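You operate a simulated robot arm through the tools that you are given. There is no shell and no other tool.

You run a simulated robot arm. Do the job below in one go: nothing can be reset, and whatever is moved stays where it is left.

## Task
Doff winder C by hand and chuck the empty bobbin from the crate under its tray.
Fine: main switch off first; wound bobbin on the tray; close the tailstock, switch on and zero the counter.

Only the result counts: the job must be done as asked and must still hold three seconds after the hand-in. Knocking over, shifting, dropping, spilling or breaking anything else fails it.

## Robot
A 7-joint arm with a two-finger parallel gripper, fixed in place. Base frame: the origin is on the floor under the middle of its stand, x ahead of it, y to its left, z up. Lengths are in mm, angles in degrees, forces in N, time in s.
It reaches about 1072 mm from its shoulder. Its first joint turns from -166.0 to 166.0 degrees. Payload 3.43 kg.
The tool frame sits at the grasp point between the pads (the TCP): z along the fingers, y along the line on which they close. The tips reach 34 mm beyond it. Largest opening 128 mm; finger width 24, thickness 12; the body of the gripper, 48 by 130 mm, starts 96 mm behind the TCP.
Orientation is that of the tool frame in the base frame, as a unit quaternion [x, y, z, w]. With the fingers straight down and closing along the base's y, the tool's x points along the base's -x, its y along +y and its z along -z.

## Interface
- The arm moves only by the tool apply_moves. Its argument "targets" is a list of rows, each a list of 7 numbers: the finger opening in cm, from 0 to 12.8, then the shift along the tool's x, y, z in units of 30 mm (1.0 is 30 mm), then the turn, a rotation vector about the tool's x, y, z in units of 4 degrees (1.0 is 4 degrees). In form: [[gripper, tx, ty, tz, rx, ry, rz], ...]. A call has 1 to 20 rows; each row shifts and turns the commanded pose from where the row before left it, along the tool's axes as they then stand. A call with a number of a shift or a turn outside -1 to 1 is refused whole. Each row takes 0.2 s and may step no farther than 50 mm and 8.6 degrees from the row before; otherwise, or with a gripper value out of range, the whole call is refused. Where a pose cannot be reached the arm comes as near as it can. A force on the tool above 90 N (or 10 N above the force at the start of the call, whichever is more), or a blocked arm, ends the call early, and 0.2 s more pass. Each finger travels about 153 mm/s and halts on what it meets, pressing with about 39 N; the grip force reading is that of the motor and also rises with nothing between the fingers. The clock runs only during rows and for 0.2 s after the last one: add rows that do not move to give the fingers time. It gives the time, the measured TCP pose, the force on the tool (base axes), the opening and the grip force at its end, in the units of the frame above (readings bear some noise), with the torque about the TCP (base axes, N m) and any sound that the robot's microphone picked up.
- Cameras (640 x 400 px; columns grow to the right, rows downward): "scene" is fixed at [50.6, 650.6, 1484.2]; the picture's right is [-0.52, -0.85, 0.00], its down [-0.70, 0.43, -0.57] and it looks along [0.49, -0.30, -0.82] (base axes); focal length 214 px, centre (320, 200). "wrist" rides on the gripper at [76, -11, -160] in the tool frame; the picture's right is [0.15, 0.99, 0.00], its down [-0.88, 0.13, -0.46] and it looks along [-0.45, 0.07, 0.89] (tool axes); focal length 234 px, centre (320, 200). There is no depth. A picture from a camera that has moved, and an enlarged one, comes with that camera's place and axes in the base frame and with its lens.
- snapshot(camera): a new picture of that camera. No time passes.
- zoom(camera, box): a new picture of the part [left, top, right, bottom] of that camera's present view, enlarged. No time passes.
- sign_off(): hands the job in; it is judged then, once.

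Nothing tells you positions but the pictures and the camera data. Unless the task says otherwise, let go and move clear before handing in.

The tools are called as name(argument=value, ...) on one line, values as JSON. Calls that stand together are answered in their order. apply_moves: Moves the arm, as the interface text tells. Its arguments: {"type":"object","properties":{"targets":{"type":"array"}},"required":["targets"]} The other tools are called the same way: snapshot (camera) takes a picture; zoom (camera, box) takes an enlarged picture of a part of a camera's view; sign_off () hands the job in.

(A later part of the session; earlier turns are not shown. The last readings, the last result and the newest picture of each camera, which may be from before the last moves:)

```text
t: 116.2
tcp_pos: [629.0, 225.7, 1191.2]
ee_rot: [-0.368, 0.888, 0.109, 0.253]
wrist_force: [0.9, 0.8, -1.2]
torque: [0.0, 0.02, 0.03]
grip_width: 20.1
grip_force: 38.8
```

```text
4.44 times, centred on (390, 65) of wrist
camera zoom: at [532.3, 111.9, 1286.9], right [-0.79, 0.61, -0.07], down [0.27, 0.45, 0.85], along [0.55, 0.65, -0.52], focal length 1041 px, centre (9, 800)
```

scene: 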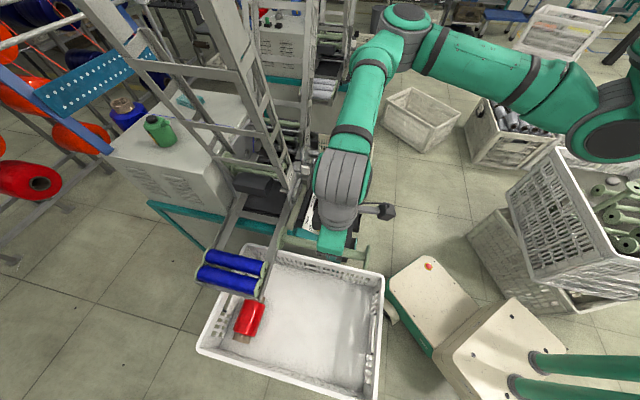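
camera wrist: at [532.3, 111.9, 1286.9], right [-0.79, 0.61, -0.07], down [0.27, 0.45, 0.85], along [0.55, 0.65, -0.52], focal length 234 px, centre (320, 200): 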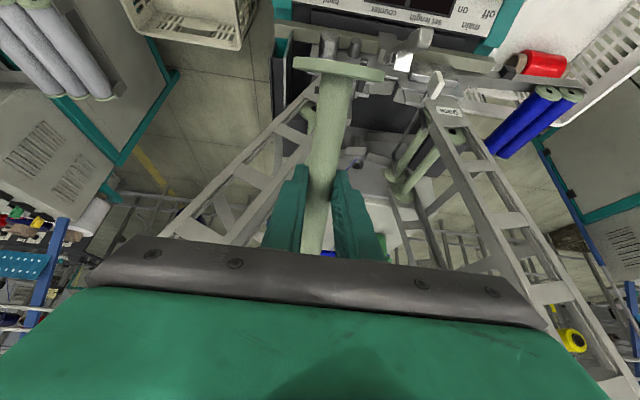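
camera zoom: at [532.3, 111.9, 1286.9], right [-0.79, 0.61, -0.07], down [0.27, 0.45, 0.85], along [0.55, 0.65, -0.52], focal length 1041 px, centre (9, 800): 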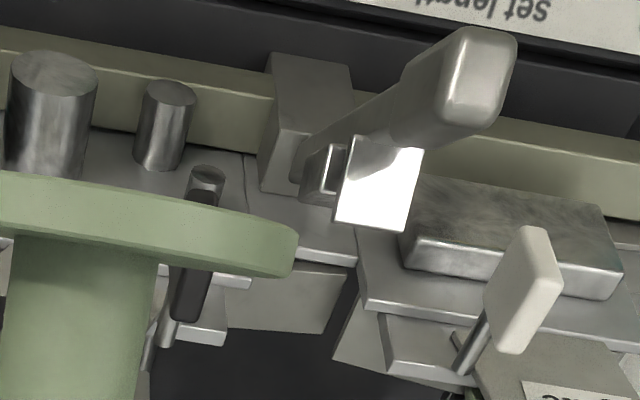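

The headstock seat looks like a socket about 41 mm wide in the wall, centred near (788, 560, 853.5). I need to know whether the spool's far end has a boss, so I'm looking at the held spool in the scene camera.

snapshot(camera="scene")

zoom(camera="scene", box=[290, 40, 410, 140])

zoom(camera="scene", box=[190, 240, 280, 310])

```text
taken
```

scene: 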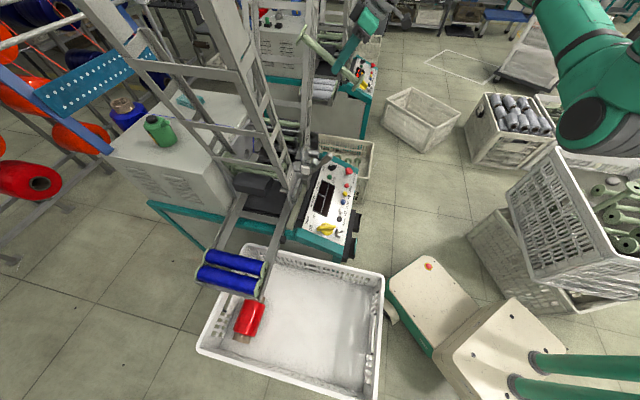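

```text
4.00 times, centred on (350, 90) of scene
camera zoom: at [50.6, 650.6, 1484.2], right [-0.52, -0.85, 0.0], down [-0.7, 0.43, -0.57], along [0.49, -0.3, -0.82], focal length 858 px, centre (200, 640)
```

zoom: 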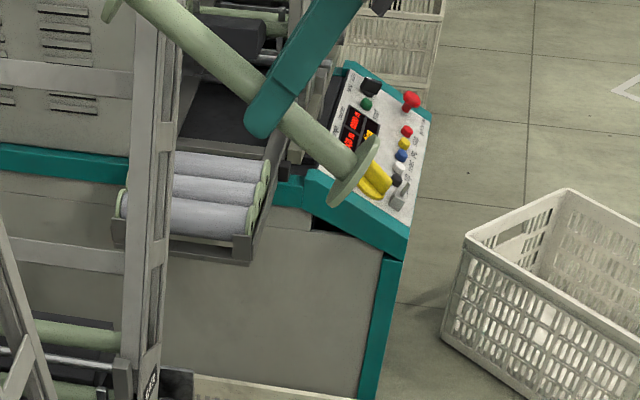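

```text
5.71 times, centred on (235, 275) of scene
camera zoom: at [50.6, 650.6, 1484.2], right [-0.52, -0.85, 0.0], down [-0.7, 0.43, -0.57], along [0.49, -0.3, -0.82], focal length 1226 px, centre (806, -229)
```

zoom: 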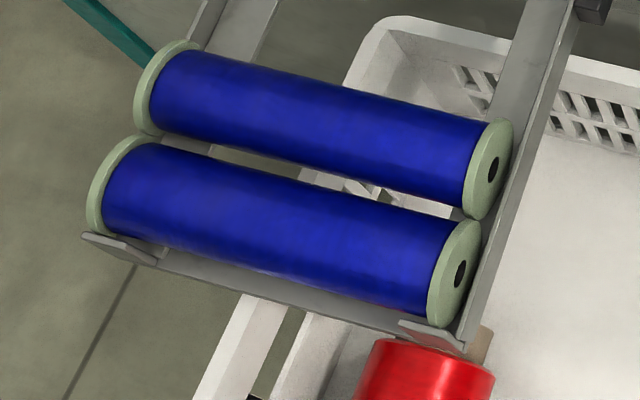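

The near end is plain, so I'll treat the far end as plain too and rely on force and camera feedback when seating it. I'm returning to the staging pose with the spool level.

apply_moves(targets=[[0, 0.84, 0.672, 0.432, 0, 0, 0], [0, 0.84, 0.672, 0.432, 0, 0, 0], [0, 0.84, 0.672, 0.432, 0, 0, 0], [0, 0.84, 0.672, 0.432, 0, 0, 0], [0, 0.84, 0.672, 0.432, 0, 0, 0], [0, 0.84, 0.672, 0.432, 0, 0, 0], [0, 0, 0, 0, 0, 1, 0], [0, 0, 0, 0, 0, 1, 0], [0, 0, 0, 0, 0, 1, 0], [0, 0, 0, 0, 0, 1, 0], [0, 0, 0, 0, 0, 1, 0], [0, 0, 0, 0, 0, 1, 0], [0, 0, 0, 0, 0, 1, 0], [0, 0, 0, 0, 0, 1, 0], [0, 0, 0, 0, 0, 0, 0]])

snapshot(camera="wrist")

zoom(camera="wrist", box=[260, 40, 420, 140])

zoom(camera="scene", box=[290, 80, 410, 170])

```text
t: 119.4
tcp_pos: [481.0, 249.1, 1046.2]
ee_rot: [-0.384, 0.923, 0.002, -0.002]
wrist_force: [-0.5, -0.3, -1.1]
torque: [0.0, 0.0, -0.02]
grip_width: 20.3
grip_force: 38.6
```

```text
taken
camera wrist: at [436.0, 186.7, 1206.0], right [-0.8, 0.6, 0.01], down [0.53, 0.71, 0.46], along [0.27, 0.37, -0.89], focal length 234 px, centre (320, 200)
```

wrist: 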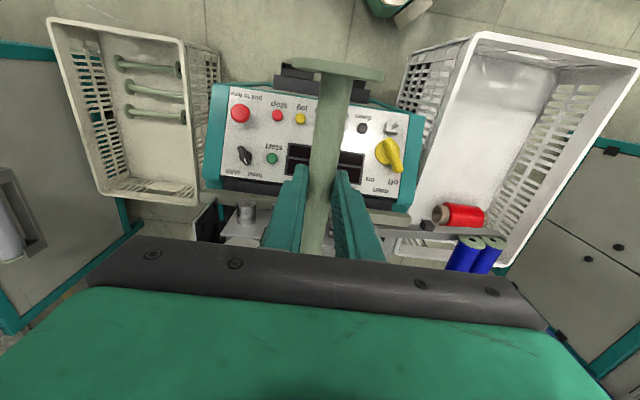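

```text
4.00 times, centred on (340, 90) of wrist
camera zoom: at [436.0, 186.7, 1206.0], right [-0.8, 0.6, 0.01], down [0.53, 0.71, 0.46], along [0.27, 0.37, -0.89], focal length 937 px, centre (240, 640)
```

zoom: 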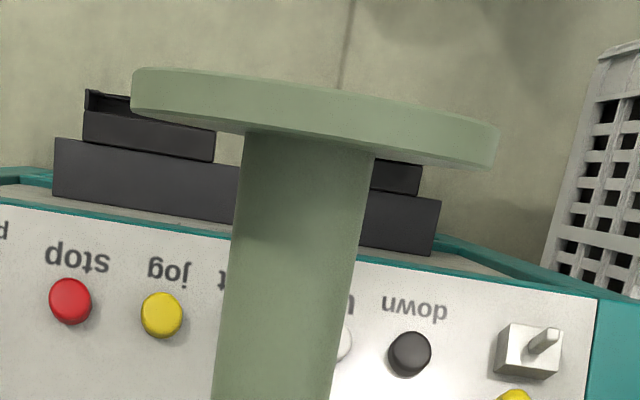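

```text
4.44 times, centred on (350, 125) of scene
camera zoom: at [50.6, 650.6, 1484.2], right [-0.52, -0.85, 0.0], down [-0.7, 0.43, -0.57], along [0.49, -0.3, -0.82], focal length 953 px, centre (187, 533)
```

zoom: 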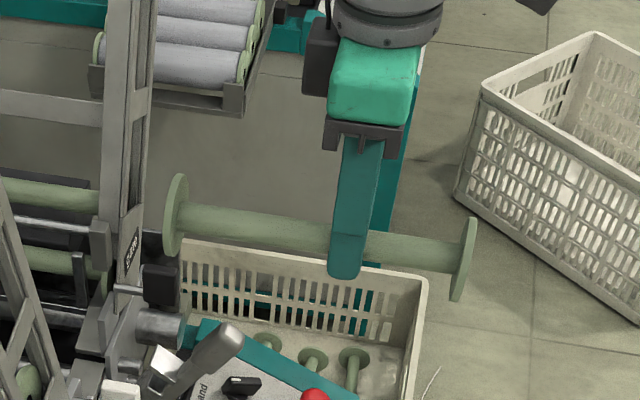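

I'm measuring the held spool's flange positions in the scene view to calibrate its offset from the gripper.

zoom(camera="scene", box=[360, 115, 400, 155])

zoom(camera="scene", box=[300, 105, 340, 145])

```text
10.00 times, centred on (380, 135) of scene
camera zoom: at [50.6, 650.6, 1484.2], right [-0.52, -0.85, 0.0], down [-0.7, 0.43, -0.57], along [0.49, -0.3, -0.82], focal length 2145 px, centre (-280, 850)
```

zoom: 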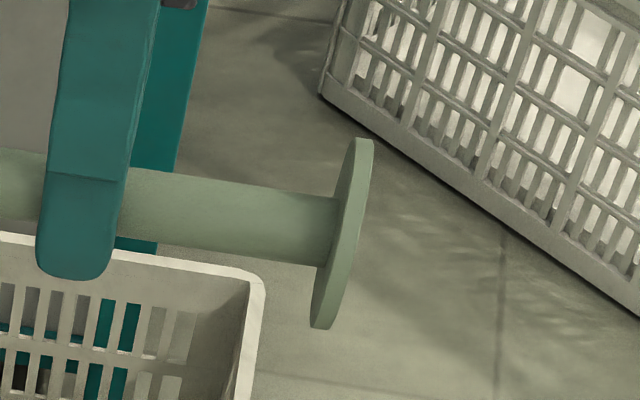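

```text
10.00 times, centred on (320, 125) of scene
camera zoom: at [50.6, 650.6, 1484.2], right [-0.52, -0.85, 0.0], down [-0.7, 0.43, -0.57], along [0.49, -0.3, -0.82], focal length 2145 px, centre (320, 950)
```

zoom: 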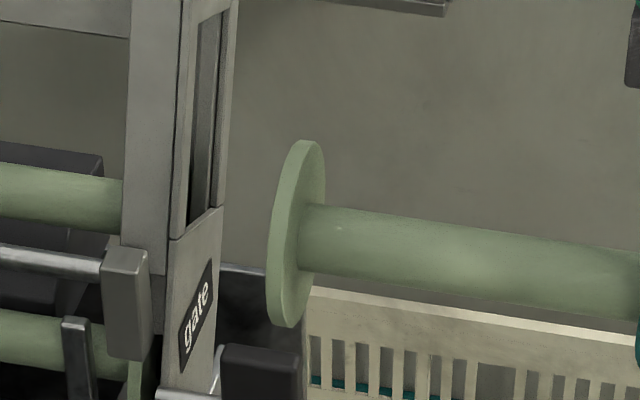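

Calibration: the spool axis is 11.8 mm below the TCP, its near face is 86 mm toward me, and its length is about 218 mm. The seat axis is z≈853.5 at m≈169. I'll move in above the seat, stopping about 11 mm short axially as on removal.

apply_moves(targets=[[0, -0.5, 0, 0, 0, 0, 0], [0, -0.981, 0.01, 0, 0, 0, 0], [0, -0.981, 0.01, 0, 0, 0, 0], [0, -0.981, 0.01, 0, 0, 0, 0], [0, -0.981, 0.01, 0, 0, 0, 0], [0, -0.981, 0, 0, 0, 0, 0], [0, -0.981, 0, 0, 0, 0, 0], [0, -0.981, 0, 0, 0, 0, 0], [0, -0.981, 0, 0, 0, 0, 0], [0, -0.981, 0, 0, 0, 0, 0], [0, -0.481, 0, 0, 0, 0, 0], [0, 0, 0, 0, 0, 0, 0]])

snapshot(camera="wrist")

zoom(camera="scene", box=[200, 60, 380, 200])

```text
t: 122.0
tcp_pos: [687.2, 457.7, 1046.5]
ee_rot: [-0.384, 0.923, 0.003, -0.001]
wrist_force: [-0.3, -0.3, -0.9]
torque: [0.02, 0.0, 0.03]
grip_width: 20.4
grip_force: 39.1
```

```text
taken
camera wrist: at [642.3, 396.8, 1206.3], right [-0.8, 0.59, 0.01], down [0.53, 0.71, 0.46], along [0.27, 0.37, -0.89], focal length 234 px, centre (320, 200)
```

wrist: 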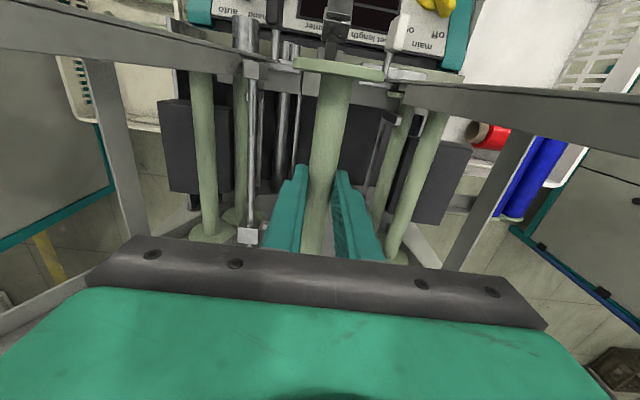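

```text
2.86 times, centred on (290, 130) of scene
camera zoom: at [50.6, 650.6, 1484.2], right [-0.52, -0.85, 0.0], down [-0.7, 0.43, -0.57], along [0.49, -0.3, -0.82], focal length 613 px, centre (406, 400)
```

zoom: 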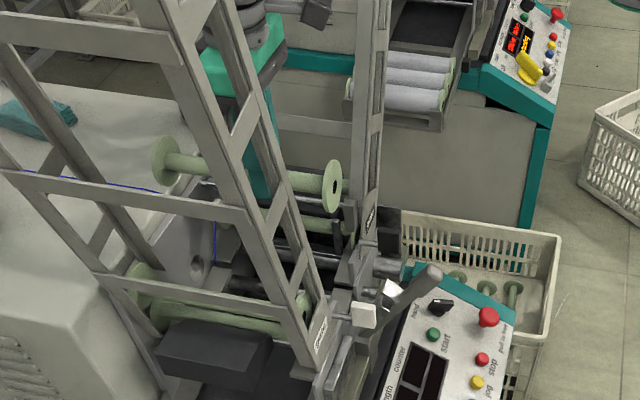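

The spool is positioned above the seat at m≈169 and q≈808. I'm descending most of the way.

apply_moves(targets=[[0, 0, 0, 0.7, 0, 0, 0], [0, 0, 0, 1, 0, 0, 0], [0, 0, 0, 1, 0, 0, 0], [0, 0, 0, 1, 0, 0, 0], [0, 0, 0, 1, 0, 0, 0], [0, 0, 0, 0.5, 0, 0, 0], [0, 0, 0, 0, 0, 0, 0]])

snapshot(camera="wrist")

zoom(camera="scene", box=[230, 130, 340, 190])

```text
t: 123.6
tcp_pos: [687.0, 459.4, 889.3]
ee_rot: [-0.383, 0.924, 0.004, -0.001]
wrist_force: [-0.1, 0.3, -0.3]
torque: [-0.02, 0.02, -0.02]
grip_width: 20.2
grip_force: 39.1
```

```text
taken
camera wrist: at [641.9, 397.1, 1049.5], right [-0.8, 0.59, 0.01], down [0.53, 0.71, 0.46], along [0.27, 0.37, -0.89], focal length 234 px, centre (320, 200)
```

wrist: 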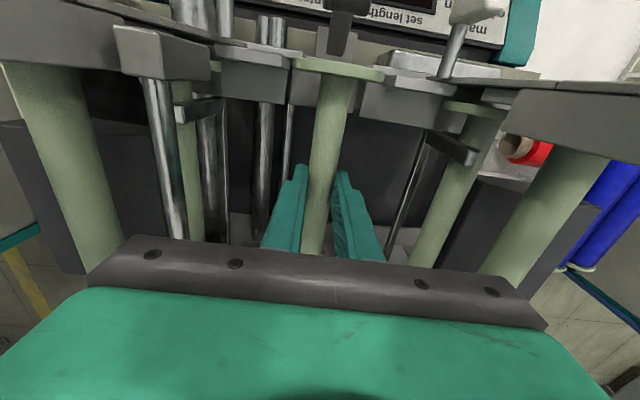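

```text
5.82 times, centred on (285, 160) of scene
camera zoom: at [50.6, 650.6, 1484.2], right [-0.52, -0.85, 0.0], down [-0.7, 0.43, -0.57], along [0.49, -0.3, -0.82], focal length 1248 px, centre (524, 433)
```

zoom: 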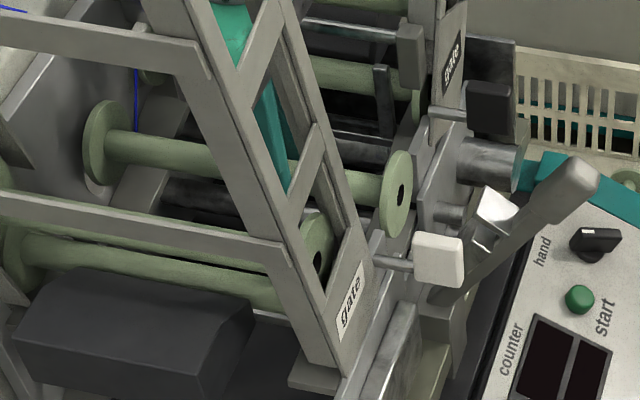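

Spool axis is at about z=877 with no contact. I'll lower in small steps to seat height, watching the force.

apply_moves(targets=[[0, 0, 0, 0.2, 0, 0, 0], [0, 0, 0, 0.2, 0, 0, 0], [0, 0, 0, 0.2, 0, 0, 0], [0, 0, 0, 0.1, 0, 0, 0], [0, 0, 0, 0, 0, 0, 0]])

zoom(camera="scene", box=[230, 130, 340, 190])

zoom(camera="wrist", box=[260, 20, 420, 140])

```text
t: 124.8
tcp_pos: [687.1, 459.3, 868.2]
ee_rot: [-0.384, 0.924, 0.003, -0.002]
wrist_force: [1.0, 0.3, -0.9]
torque: [-0.04, 0.02, -0.01]
grip_width: 20.3
grip_force: 39.2
```

```text
5.82 times, centred on (285, 160) of scene
camera zoom: at [50.6, 650.6, 1484.2], right [-0.52, -0.85, 0.0], down [-0.7, 0.43, -0.57], along [0.49, -0.3, -0.82], focal length 1248 px, centre (524, 433)
```

zoom: 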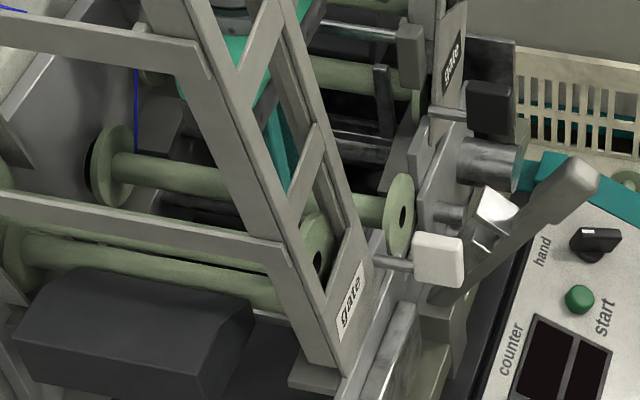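

```text
3.33 times, centred on (340, 80) of wrist
camera zoom: at [641.7, 397.6, 1028.7], right [-0.8, 0.59, 0.01], down [0.53, 0.71, 0.46], along [0.27, 0.37, -0.89], focal length 781 px, centre (253, 600)
```

zoom: 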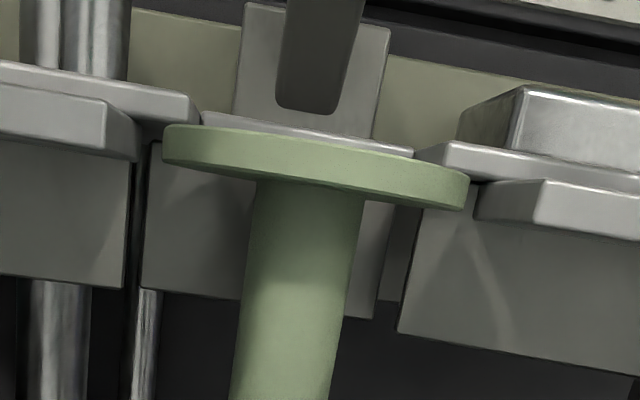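

No contact yet. I'm zooming in to compare the bore position with the wound bobbin's seated reference.

zoom(camera="scene", box=[285, 145, 315, 175])

zoom(camera="scene", box=[240, 140, 270, 170])

```text
13.33 times, centred on (300, 160) of scene
camera zoom: at [50.6, 650.6, 1484.2], right [-0.52, -0.85, 0.0], down [-0.7, 0.43, -0.57], along [0.49, -0.3, -0.82], focal length 2860 px, centre (587, 733)
```

zoom: 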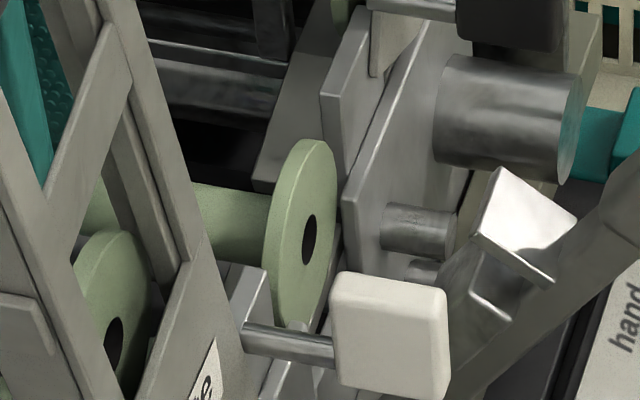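

```text
13.33 times, centred on (255, 155) of scene
camera zoom: at [50.6, 650.6, 1484.2], right [-0.52, -0.85, 0.0], down [-0.7, 0.43, -0.57], along [0.49, -0.3, -0.82], focal length 2860 px, centre (1187, 800)
```

zoom: 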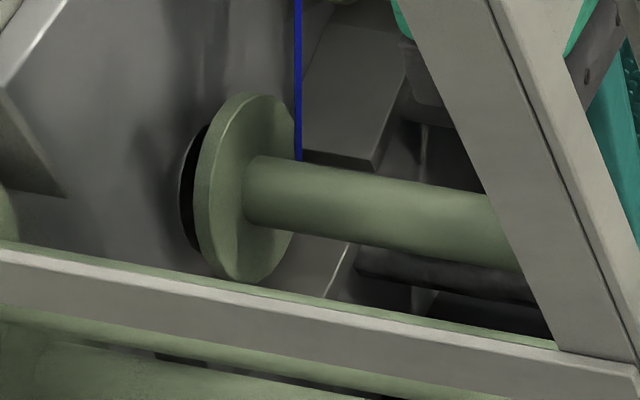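

The spool is 10.8 mm short of the seat axially and 2.2 mm high. I'll lower that amount, then push gently toward the headstock.

apply_moves(targets=[[0, 0, 0, 0.073, 0, 0, 0], [0, 0, 0, 0, 0, 0, 0], [0, -0.1, 0, 0, 0, 0, 0], [0, 0, 0, 0, 0, 0, 0]])

zoom(camera="scene", box=[240, 140, 270, 170])

```text
t: 125.8
tcp_pos: [688.2, 461.7, 866.7]
ee_rot: [-0.384, 0.923, 0.003, -0.001]
wrist_force: [0.0, -0.5, 0.0]
torque: [0.0, -0.01, -0.02]
grip_width: 20.1
grip_force: 38.7
```

```text
13.33 times, centred on (255, 155) of scene
camera zoom: at [50.6, 650.6, 1484.2], right [-0.52, -0.85, 0.0], down [-0.7, 0.43, -0.57], along [0.49, -0.3, -0.82], focal length 2860 px, centre (1187, 800)
```

zoom: 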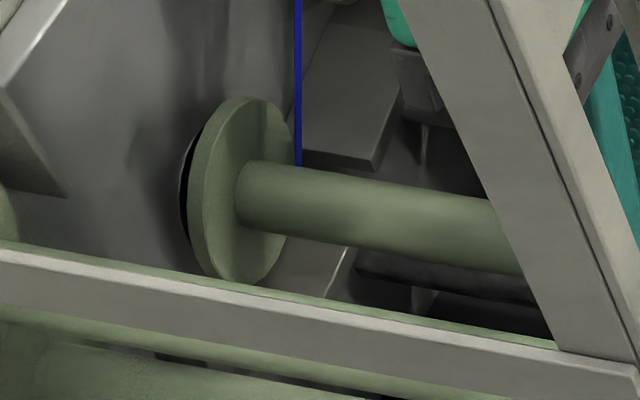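

It moves in freely. I'll push on in small increments.

apply_moves(targets=[[0, -0.07, 0, 0, 0, 0, 0], [0, -0.07, 0, 0, 0, 0, 0], [0, 0, 0, 0, 0, 0, 0]])

zoom(camera="scene", box=[240, 140, 270, 170])

```text
t: 126.6
tcp_pos: [692.0, 464.9, 866.5]
ee_rot: [-0.384, 0.923, 0.003, -0.002]
wrist_force: [-0.6, -0.6, -0.3]
torque: [-0.01, 0.03, 0.02]
grip_width: 20.4
grip_force: 39.1
```

```text
13.33 times, centred on (255, 155) of scene
camera zoom: at [50.6, 650.6, 1484.2], right [-0.52, -0.85, 0.0], down [-0.7, 0.43, -0.57], along [0.49, -0.3, -0.82], focal length 2860 px, centre (1187, 800)
```

zoom: 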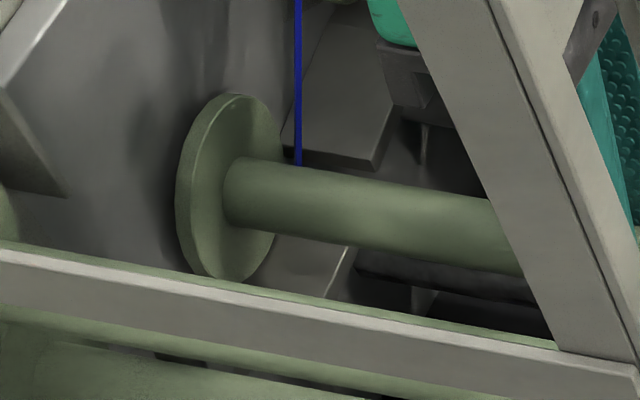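

There's still no resistance and about 3.5 mm to go. Continuing.

apply_moves(targets=[[0, -0.07, 0, 0, 0, 0, 0], [0, -0.05, 0, 0, 0, 0, 0], [0, 0, 0, 0, 0, 0, 0]])

zoom(camera="scene", box=[240, 140, 270, 170])

zoom(camera="scene", box=[285, 145, 315, 175])

```text
t: 127.4
tcp_pos: [694.7, 467.6, 866.4]
ee_rot: [-0.384, 0.923, 0.004, -0.002]
wrist_force: [-0.6, 0.4, -0.2]
torque: [0.0, 0.02, -0.01]
grip_width: 20.4
grip_force: 39.0
```

```text
13.33 times, centred on (255, 155) of scene
camera zoom: at [50.6, 650.6, 1484.2], right [-0.52, -0.85, 0.0], down [-0.7, 0.43, -0.57], along [0.49, -0.3, -0.82], focal length 2860 px, centre (1187, 800)
```

zoom: 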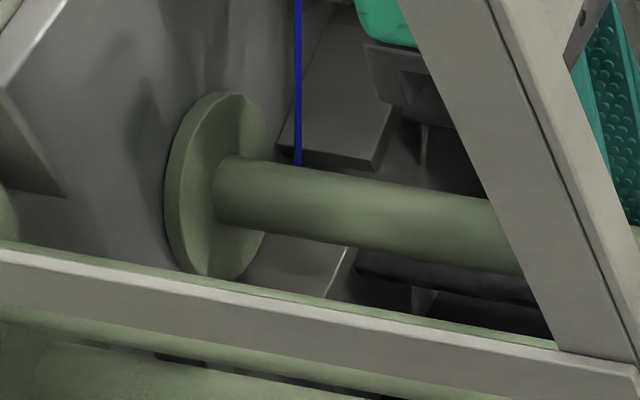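

```text
13.33 times, centred on (300, 160) of scene
camera zoom: at [50.6, 650.6, 1484.2], right [-0.52, -0.85, 0.0], down [-0.7, 0.43, -0.57], along [0.49, -0.3, -0.82], focal length 2860 px, centre (587, 733)
```

zoom: 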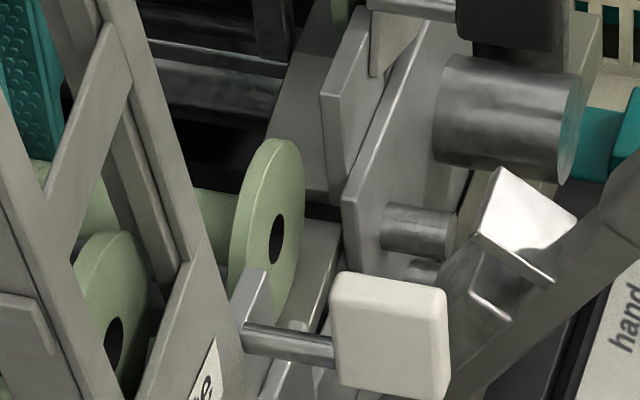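

The bore position now matches the wound bobbin's seated position exactly. I'll nudge slightly further to feel for the headstock face.

apply_moves(targets=[[0, -0.05, 0, 0, 0, 0, 0], [0, -0.04, 0, 0, 0, 0, 0], [0, 0, 0, 0, 0, 0, 0]])

zoom(camera="scene", box=[240, 140, 270, 170])

```text
t: 128.2
tcp_pos: [694.5, 467.5, 867.2]
ee_rot: [-0.384, 0.923, 0.003, -0.003]
wrist_force: [-22.1, -23.1, 1.2]
torque: [-0.33, 0.3, -0.08]
grip_width: 20.2
grip_force: 38.3
```

```text
13.33 times, centred on (255, 155) of scene
camera zoom: at [50.6, 650.6, 1484.2], right [-0.52, -0.85, 0.0], down [-0.7, 0.43, -0.57], along [0.49, -0.3, -0.82], focal length 2860 px, centre (1187, 800)
```

zoom: 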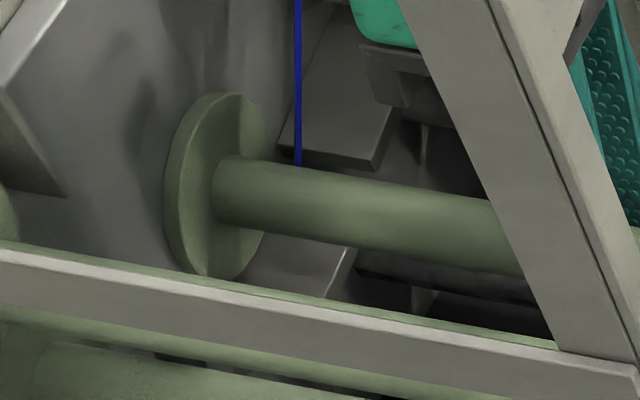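

It has reached the headstock face, with 32 N of axial push. I'll ease the push and test whether the cradle supports the spool from below.

apply_moves(targets=[[0, 0.05, 0, 0, 0, 0, 0], [0, 0, 0, 0.06, 0, 0, 0], [0, 0, 0, 0, 0, 0, 0]])

zoom(camera="scene", box=[285, 145, 315, 175])

```text
t: 129.0
tcp_pos: [694.7, 468.5, 866.0]
ee_rot: [-0.383, 0.924, 0.004, 0.0]
wrist_force: [-12.6, -12.6, 9.5]
torque: [-0.58, 0.58, -0.14]
grip_width: 20.0
grip_force: 38.8
```

```text
13.33 times, centred on (300, 160) of scene
camera zoom: at [50.6, 650.6, 1484.2], right [-0.52, -0.85, 0.0], down [-0.7, 0.43, -0.57], along [0.49, -0.3, -0.82], focal length 2860 px, centre (587, 733)
```

zoom: 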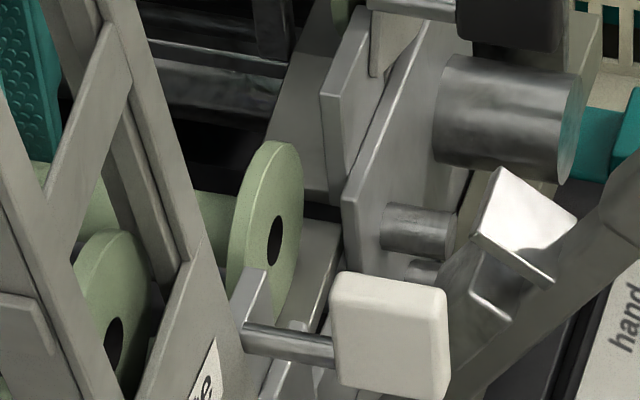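

The near flange is now resting on the cradle, with 9.5 N on that end. I'll relieve the remaining loads and open the fingers just enough to let it settle.

apply_moves(targets=[[0, 0.04, 0, -0.03, 0, 0, 0], [0, 0, 0, 0, 0, 0, 0]])

apply_moves(targets=[[2.6, 0, 0, 0, 0, 0, 0], [3.2, 0, 0, 0, 0, 0, 0], [3.2, 0, 0, 0, 0, 0, 0], [3.2, 0, 0, 0, 0, 0, 0]])

zoom(camera="scene", box=[285, 145, 315, 175])

zoom(camera="scene", box=[240, 140, 270, 170])

snapshot(camera="wrist")

```text
t: 129.6
tcp_pos: [694.4, 467.1, 865.4]
ee_rot: [-0.384, 0.923, 0.004, 0.0]
wrist_force: [1.5, 0.0, 3.3]
torque: [-0.15, 0.15, 0.09]
grip_width: 20.3
grip_force: 39.0
```

```text
t: 130.6
tcp_pos: [694.5, 467.3, 865.3]
ee_rot: [-0.384, 0.923, 0.004, -0.002]
wrist_force: [0.1, 0.9, 0.1]
torque: [-0.02, 0.0, -0.01]
grip_width: 32.1
grip_force: 0.0
```

```text
13.33 times, centred on (300, 160) of scene
camera zoom: at [50.6, 650.6, 1484.2], right [-0.52, -0.85, 0.0], down [-0.7, 0.43, -0.57], along [0.49, -0.3, -0.82], focal length 2860 px, centre (587, 733)
```

zoom: 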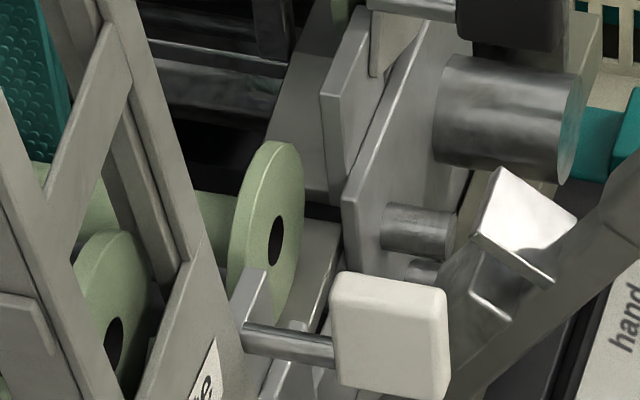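

```text
13.33 times, centred on (255, 155) of scene
camera zoom: at [50.6, 650.6, 1484.2], right [-0.52, -0.85, 0.0], down [-0.7, 0.43, -0.57], along [0.49, -0.3, -0.82], focal length 2860 px, centre (1187, 800)
```

zoom: 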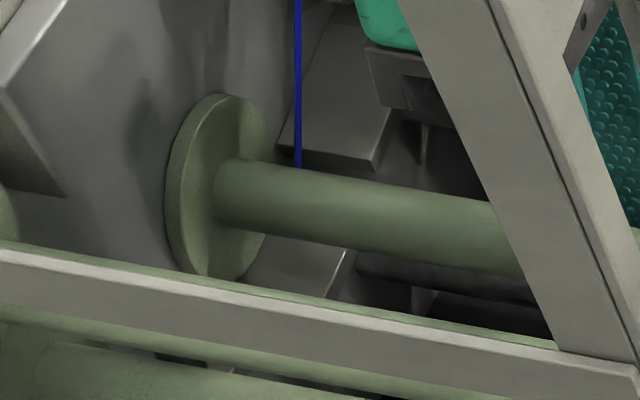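

```text
taken
camera wrist: at [649.1, 405.0, 1025.3], right [-0.8, 0.59, 0.01], down [0.53, 0.71, 0.46], along [0.27, 0.37, -0.89], focal length 234 px, centre (320, 200)
```

wrist: 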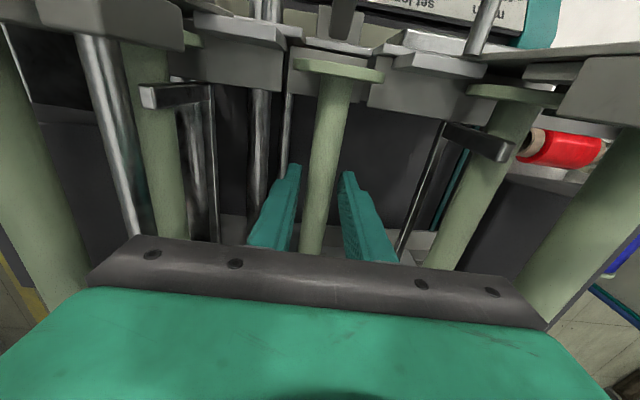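

The spool stays in place with the fingers open, supported in the cradle against the headstock. I'm lifting the gripper straight up.

apply_moves(targets=[[3.6, 0, 0, -0.3, 0, 0, 0], [3.6, 0, 0, -0.5, 0, 0, 0], [3.6, 0, 0, -0.8, 0, 0, 0], [3.6, 0, 0, -1, 0, 0, 0], [3.6, 0, 0, -1, 0, 0, 0], [3.6, 0, 0, -1, 0, 0, 0], [3.6, 0, 0, -1, 0, 0, 0], [3.6, 0, 0, 0, 0, 0, 0]])

snapshot(camera="wrist")

zoom(camera="scene", box=[230, 120, 340, 190])

```text
t: 132.4
tcp_pos: [695.3, 467.7, 1033.9]
ee_rot: [-0.383, 0.924, 0.003, -0.001]
wrist_force: [-0.6, -0.3, 0.9]
torque: [0.0, -0.01, 0.0]
grip_width: 36.0
grip_force: 0.0
```

```text
taken
camera wrist: at [650.3, 404.7, 1194.0], right [-0.8, 0.59, 0.01], down [0.53, 0.71, 0.46], along [0.27, 0.37, -0.89], focal length 234 px, centre (320, 200)
```

wrist: 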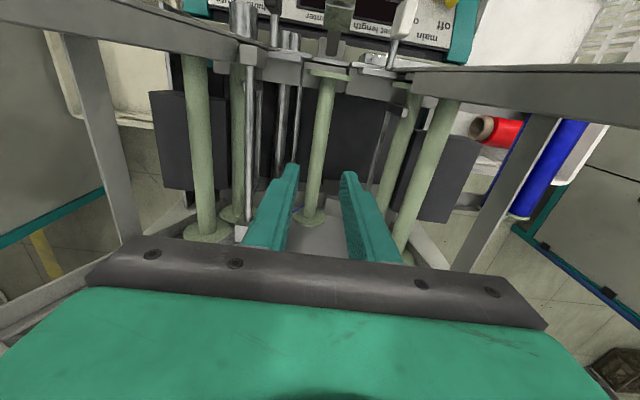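

```text
5.71 times, centred on (285, 155) of scene
camera zoom: at [50.6, 650.6, 1484.2], right [-0.52, -0.85, 0.0], down [-0.7, 0.43, -0.57], along [0.49, -0.3, -0.82], focal length 1226 px, centre (520, 457)
```

zoom: 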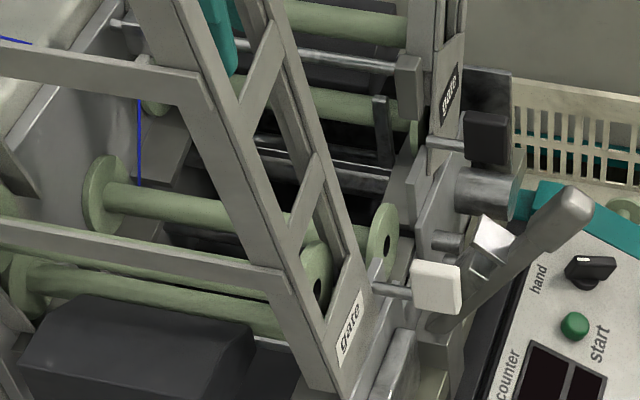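

The spool is seated across the cradle and nothing else moved. Next is the tailstock: its lever head is at roughly q≈601, z≈928, open about 24°. I'm backing out to the operator side and tilting to face it.

apply_moves(targets=[[5, 0.6, 0, -0.2, 0, 0, 0], [5, 1, 0, 0, 0, 0, 0], [5, 1, 0, 0, 0, 0, 0], [5, 1, 0, 0, 0, 0, 0], [5, 1, 0, 0, 0, 0, 0], [5, 1, 0, 0, 0, 0, 0], [5, 1, 0, 0, 0, 0, 0], [5, 1, 0, 0, 0, 0, 0], [5, 1, 0, 0, 0, 0, 0], [5, 0, 0, 0, 0, -1, 0], [5, 0, 0, 0, 0, -1, 0], [5, 0, 0, 0, 0, -1, 0], [5, 0, 0, 0, 0, -1, 0], [5, 0, 0, 0, 0, -1, 0], [5, 0, 0, 0, 0, -1, 0], [5, 0, 0, 0, 0, -1, 0], [5, 0, 0, 0, 0, 0, 0]])

snapshot(camera="wrist")

zoom(camera="wrist", box=[230, 60, 410, 260])

zoom(camera="scene", box=[240, 110, 360, 200])

```text
t: 136.0
tcp_pos: [512.2, 284.8, 1039.8]
ee_rot: [-0.372, 0.896, 0.097, 0.222]
wrist_force: [0.2, -0.8, 0.2]
torque: [-0.02, -0.02, -0.02]
grip_width: 49.9
grip_force: 0.1
```

```text
taken
camera wrist: at [421.4, 174.7, 1145.3], right [-0.79, 0.61, -0.06], down [0.31, 0.49, 0.82], along [0.53, 0.63, -0.57], focal length 234 px, centre (320, 200)
```

wrist: 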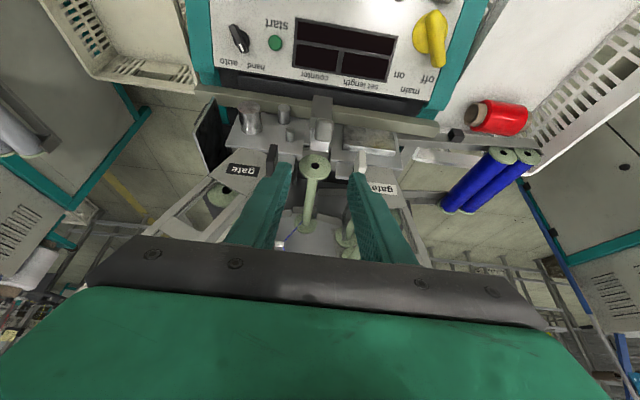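

```text
2.00 times, centred on (320, 160) of wrist
camera zoom: at [421.4, 174.7, 1145.3], right [-0.79, 0.61, -0.06], down [0.31, 0.49, 0.82], along [0.53, 0.63, -0.57], focal length 468 px, centre (320, 280)
```

zoom: 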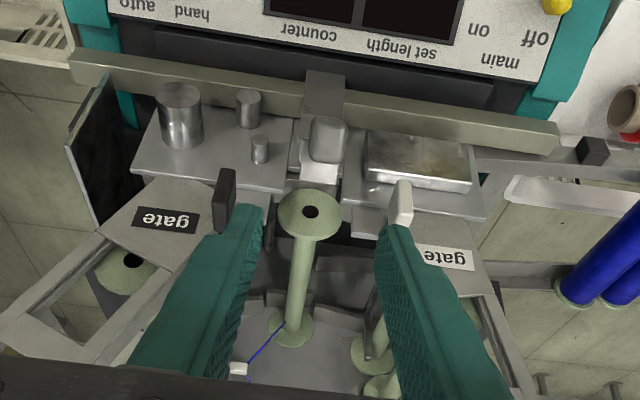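

```text
4.44 times, centred on (300, 155) of scene
camera zoom: at [50.6, 650.6, 1484.2], right [-0.52, -0.85, 0.0], down [-0.7, 0.43, -0.57], along [0.49, -0.3, -0.82], focal length 953 px, centre (409, 400)
```

zoom: 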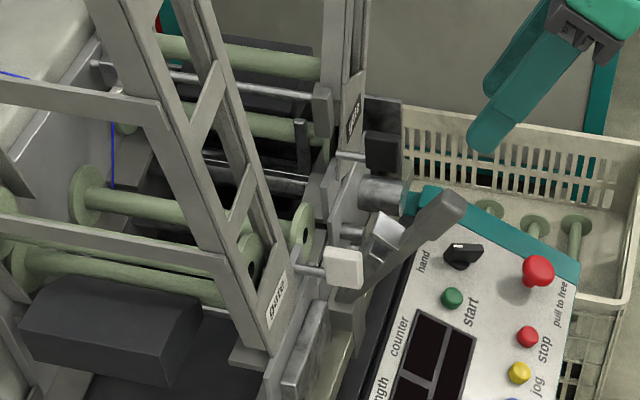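

The spool sits properly on the spindle axis, and the lever head is right in front of me at about (536, 309, 927). I'll align with it and approach as before.

apply_moves(targets=[[5.5, 0.81, 0, 0, 0, 0, 0], [5.5, 0, 0, 1, 0, 0, 0], [5.5, 0, 0, 1, 0, 0, 0], [5.5, 0, 0, 0.7, 0, 0, 0], [5.5, 0, 0, 0, 0, 0, 0]])

snapshot(camera="wrist")

zoom(camera="scene", box=[270, 110, 370, 190])

```text
t: 137.2
tcp_pos: [524.6, 296.4, 956.7]
ee_rot: [-0.372, 0.896, 0.096, 0.223]
wrist_force: [-0.8, -0.1, -0.1]
torque: [-0.01, 0.0, 0.03]
grip_width: 55.0
grip_force: 0.2
```

```text
taken
camera wrist: at [432.1, 187.1, 1061.7], right [-0.79, 0.61, -0.06], down [0.31, 0.49, 0.82], along [0.53, 0.63, -0.57], focal length 234 px, centre (320, 200)
```

wrist: 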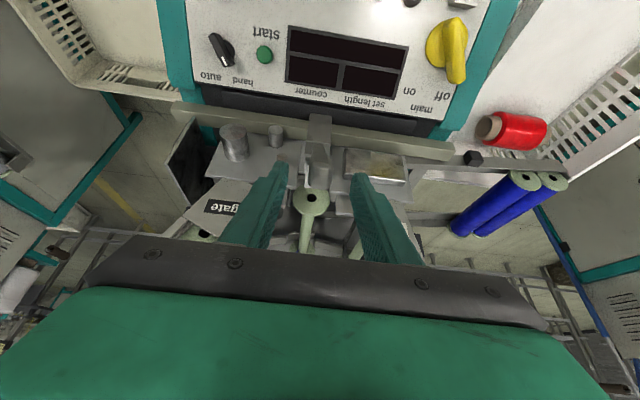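

```text
5.00 times, centred on (320, 150) of scene
camera zoom: at [50.6, 650.6, 1484.2], right [-0.52, -0.85, 0.0], down [-0.7, 0.43, -0.57], along [0.49, -0.3, -0.82], focal length 1072 px, centre (320, 450)
```

zoom: 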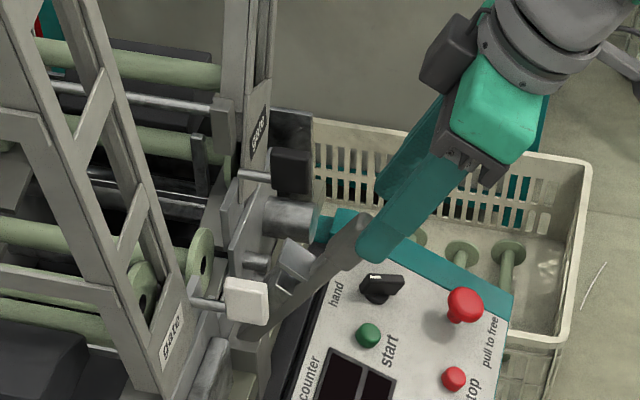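

The lever head is centred between the fingers. I'm advancing and gripping it.

apply_moves(targets=[[5.5, 0, 0, 0.8, 0, 0, 0], [5.5, 0, 0, 0.7, 0, 0, 0], [5.5, 0, 0, 0.4, 0, 0, 0], [5.5, 0, 0, 0, 0, 0, 0]])

zoom(camera="wrist", box=[220, 60, 420, 260])

zoom(camera="scene", box=[270, 110, 370, 190])

```text
t: 138.2
tcp_pos: [542.0, 314.6, 906.3]
ee_rot: [-0.371, 0.896, 0.095, 0.222]
wrist_force: [0.2, 0.1, 0.0]
torque: [-0.01, -0.02, 0.0]
grip_width: 54.9
grip_force: 0.1
```

```text
2.00 times, centred on (320, 160) of wrist
camera zoom: at [450.4, 206.2, 1012.0], right [-0.79, 0.61, -0.06], down [0.31, 0.49, 0.82], along [0.53, 0.63, -0.57], focal length 468 px, centre (320, 280)
```

zoom: 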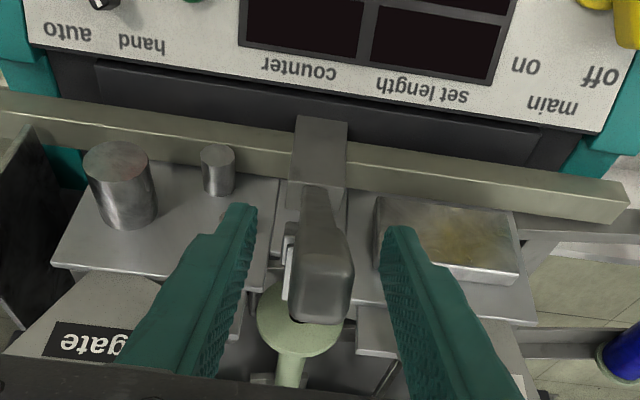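

```text
5.00 times, centred on (320, 150) of scene
camera zoom: at [50.6, 650.6, 1484.2], right [-0.52, -0.85, 0.0], down [-0.7, 0.43, -0.57], along [0.49, -0.3, -0.82], focal length 1072 px, centre (320, 450)
```

zoom: 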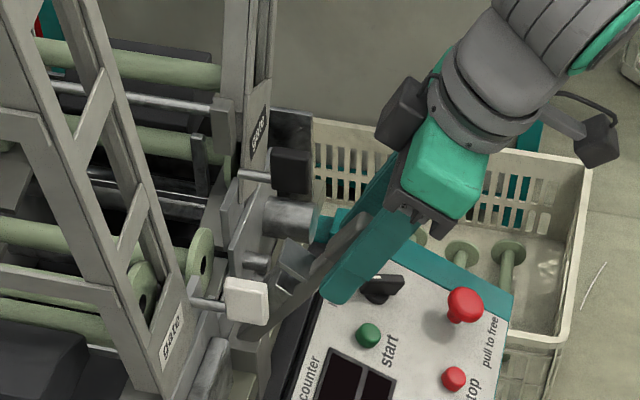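

The lever is between the fingers. I'm closing the gripper on it.

apply_moves(targets=[[0, 0, 0, 0, 0, 0, 0], [0, 0, 0, 0, 0, 0, 0], [0, 0, 0, 0, 0, 0, 0]])

zoom(camera="wrist", box=[220, 60, 420, 260])

```text
t: 139.0
tcp_pos: [541.5, 315.9, 905.6]
ee_rot: [-0.372, 0.896, 0.095, 0.223]
wrist_force: [-1.0, 6.2, -4.0]
torque: [-1.11, -1.39, -0.94]
grip_width: 22.1
grip_force: 45.3
```

```text
2.00 times, centred on (320, 160) of wrist
camera zoom: at [450.2, 206.4, 1012.2], right [-0.79, 0.61, -0.06], down [0.31, 0.49, 0.82], along [0.53, 0.63, -0.57], focal length 468 px, centre (320, 280)
```

zoom: 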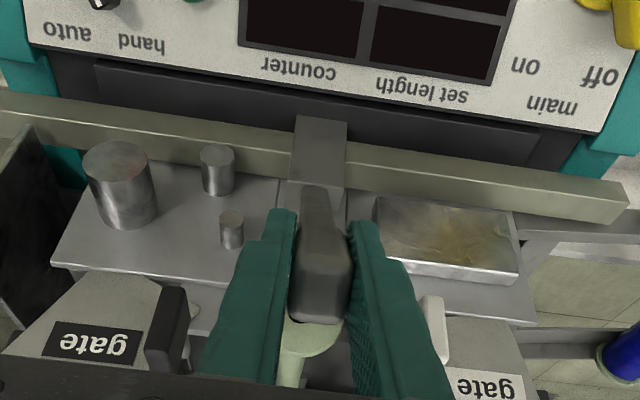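

I have the lever at 22 mm. I'll swing it back along its arc toward the spool in stages.

apply_moves(targets=[[0, -0.563, 0, -0.021, 0, 0, 0], [0, -0.564, 0, 0.032, 0, 0, 0], [0, -0.559, 0, 0.078, 0, 0, 0], [0, 0, 0, 0, 0, 0, 0]])

zoom(camera="wrist", box=[220, 60, 420, 260])

zoom(camera="scene", box=[240, 110, 360, 200])

```text
t: 140.0
tcp_pos: [574.9, 347.3, 928.7]
ee_rot: [-0.372, 0.896, 0.096, 0.222]
wrist_force: [-11.7, -1.0, 3.5]
torque: [-2.07, -0.38, -1.02]
grip_width: 21.9
grip_force: 45.5
```

```text
2.00 times, centred on (320, 160) of wrist
camera zoom: at [483.1, 239.2, 1034.0], right [-0.79, 0.61, -0.06], down [0.31, 0.49, 0.82], along [0.53, 0.63, -0.57], focal length 468 px, centre (320, 280)
```

zoom: 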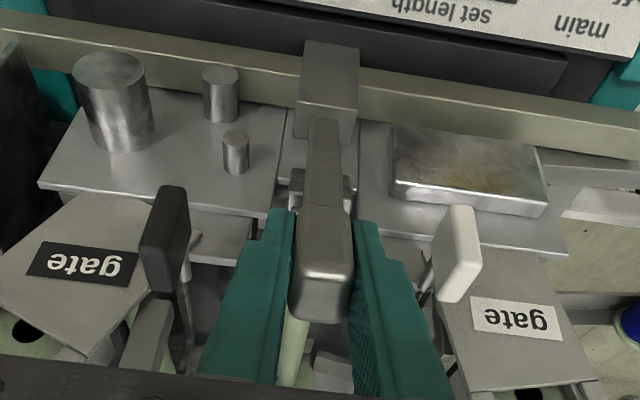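

```text
4.44 times, centred on (300, 155) of scene
camera zoom: at [50.6, 650.6, 1484.2], right [-0.52, -0.85, 0.0], down [-0.7, 0.43, -0.57], along [0.49, -0.3, -0.82], focal length 953 px, centre (409, 400)
```

zoom: 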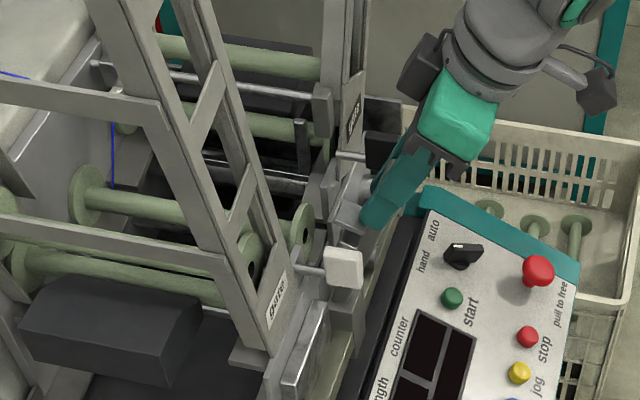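

The lever follows with about 12 N, and the spool hasn't moved. I'm continuing.

apply_moves(targets=[[0, -0.548, 0, 0.126, 0, 0, 0], [0, -0.4, 0, 0.13, 0, 0, 0], [0, 0, 0, 0, 0, 0, 0]])

zoom(camera="wrist", box=[220, 60, 420, 260])

zoom(camera="scene", box=[240, 110, 360, 200])

```text
t: 140.8
tcp_pos: [595.3, 368.9, 934.8]
ee_rot: [-0.372, 0.896, 0.095, 0.222]
wrist_force: [-10.8, 1.9, 3.1]
torque: [-2.12, -0.58, -0.91]
grip_width: 22.0
grip_force: 44.4
```

```text
2.00 times, centred on (320, 160) of wrist
camera zoom: at [503.6, 259.6, 1040.4], right [-0.79, 0.61, -0.06], down [0.31, 0.49, 0.82], along [0.53, 0.63, -0.57], focal length 468 px, centre (320, 280)
```

zoom: 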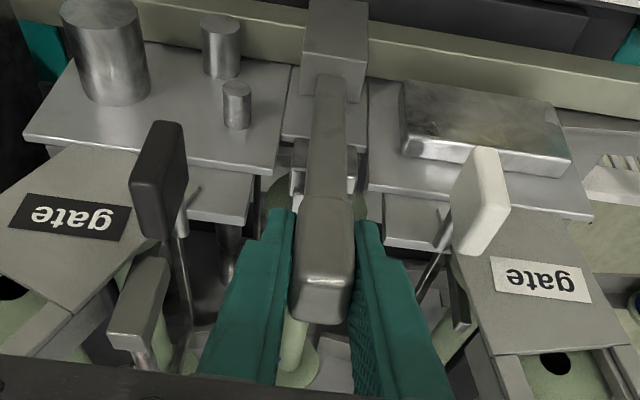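

```text
4.44 times, centred on (300, 155) of scene
camera zoom: at [50.6, 650.6, 1484.2], right [-0.52, -0.85, 0.0], down [-0.7, 0.43, -0.57], along [0.49, -0.3, -0.82], focal length 953 px, centre (409, 400)
```

zoom: 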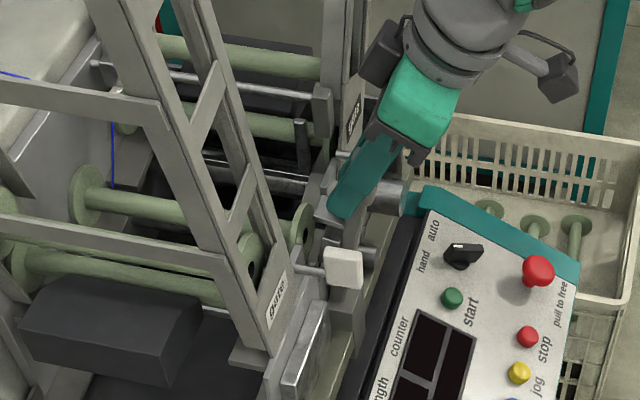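

About 21 mm remain to the original closed position. I'll push in slower steps and watch for the tailstock meeting the spool.

apply_moves(targets=[[0, -0.21, 0, 0.1, 0, 0, 0], [0, -0.21, 0, 0.1, 0, 0, 0], [0, 0, 0, 0, 0, 0, 0]])

zoom(camera="scene", box=[270, 130, 330, 190])

zoom(camera="wrist", box=[260, 60, 380, 180])

```text
t: 141.6
tcp_pos: [605.1, 378.7, 937.1]
ee_rot: [-0.371, 0.896, 0.095, 0.222]
wrist_force: [-11.6, 5.1, 12.2]
torque: [-2.15, -0.43, -0.9]
grip_width: 22.1
grip_force: 45.4
```

```text
6.67 times, centred on (300, 160) of scene
camera zoom: at [50.6, 650.6, 1484.2], right [-0.52, -0.85, 0.0], down [-0.7, 0.43, -0.57], along [0.49, -0.3, -0.82], focal length 1430 px, centre (453, 467)
```

zoom: 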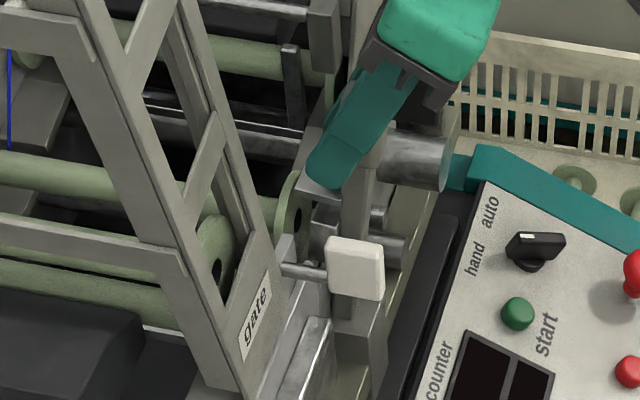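

```text
3.33 times, centred on (320, 120) of wrist
camera zoom: at [513.4, 269.3, 1041.6], right [-0.79, 0.61, -0.06], down [0.31, 0.49, 0.82], along [0.53, 0.63, -0.57], focal length 781 px, centre (320, 467)
```

zoom: 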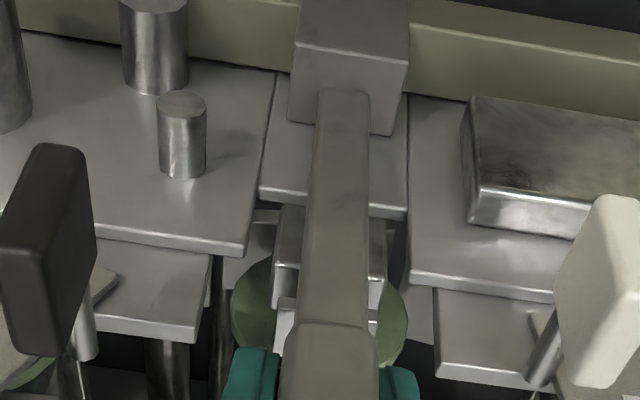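

The pad is about to meet the flange, with roughly 7 mm left to the original closed position. Pushing on.

apply_moves(targets=[[0, -0.11, 0, 0.03, 0, 0, 0], [0, -0.11, 0, 0.04, 0, 0, 0], [0, 0, 0, 0, 0, 0, 0]])

zoom(camera="scene", box=[270, 130, 330, 190])

zoom(camera="wrist", box=[260, 60, 380, 180])

```text
t: 142.4
tcp_pos: [609.4, 383.7, 935.5]
ee_rot: [-0.372, 0.896, 0.096, 0.222]
wrist_force: [-12.4, 5.6, 7.4]
torque: [-2.38, -0.22, -0.84]
grip_width: 21.9
grip_force: 45.0
```

```text
6.67 times, centred on (300, 160) of scene
camera zoom: at [50.6, 650.6, 1484.2], right [-0.52, -0.85, 0.0], down [-0.7, 0.43, -0.57], along [0.49, -0.3, -0.82], focal length 1430 px, centre (453, 467)
```

zoom: 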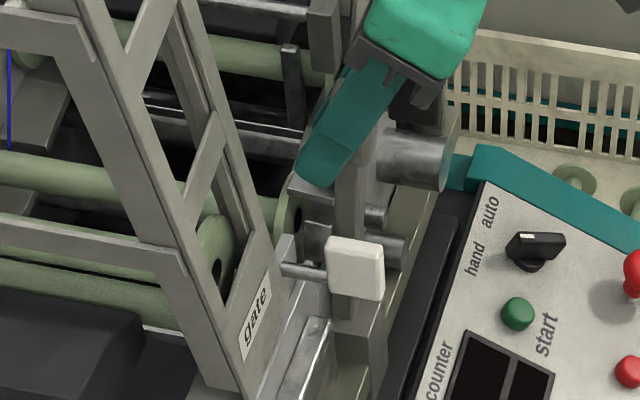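

```text
3.33 times, centred on (320, 120) of wrist
camera zoom: at [518.0, 274.0, 1041.9], right [-0.79, 0.61, -0.06], down [0.31, 0.49, 0.82], along [0.53, 0.63, -0.57], focal length 781 px, centre (320, 467)
```

zoom: 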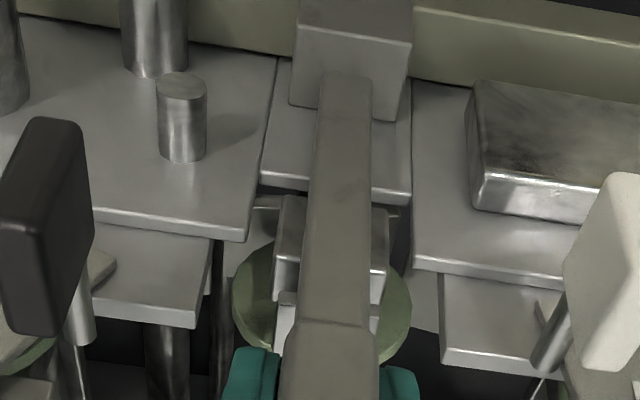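

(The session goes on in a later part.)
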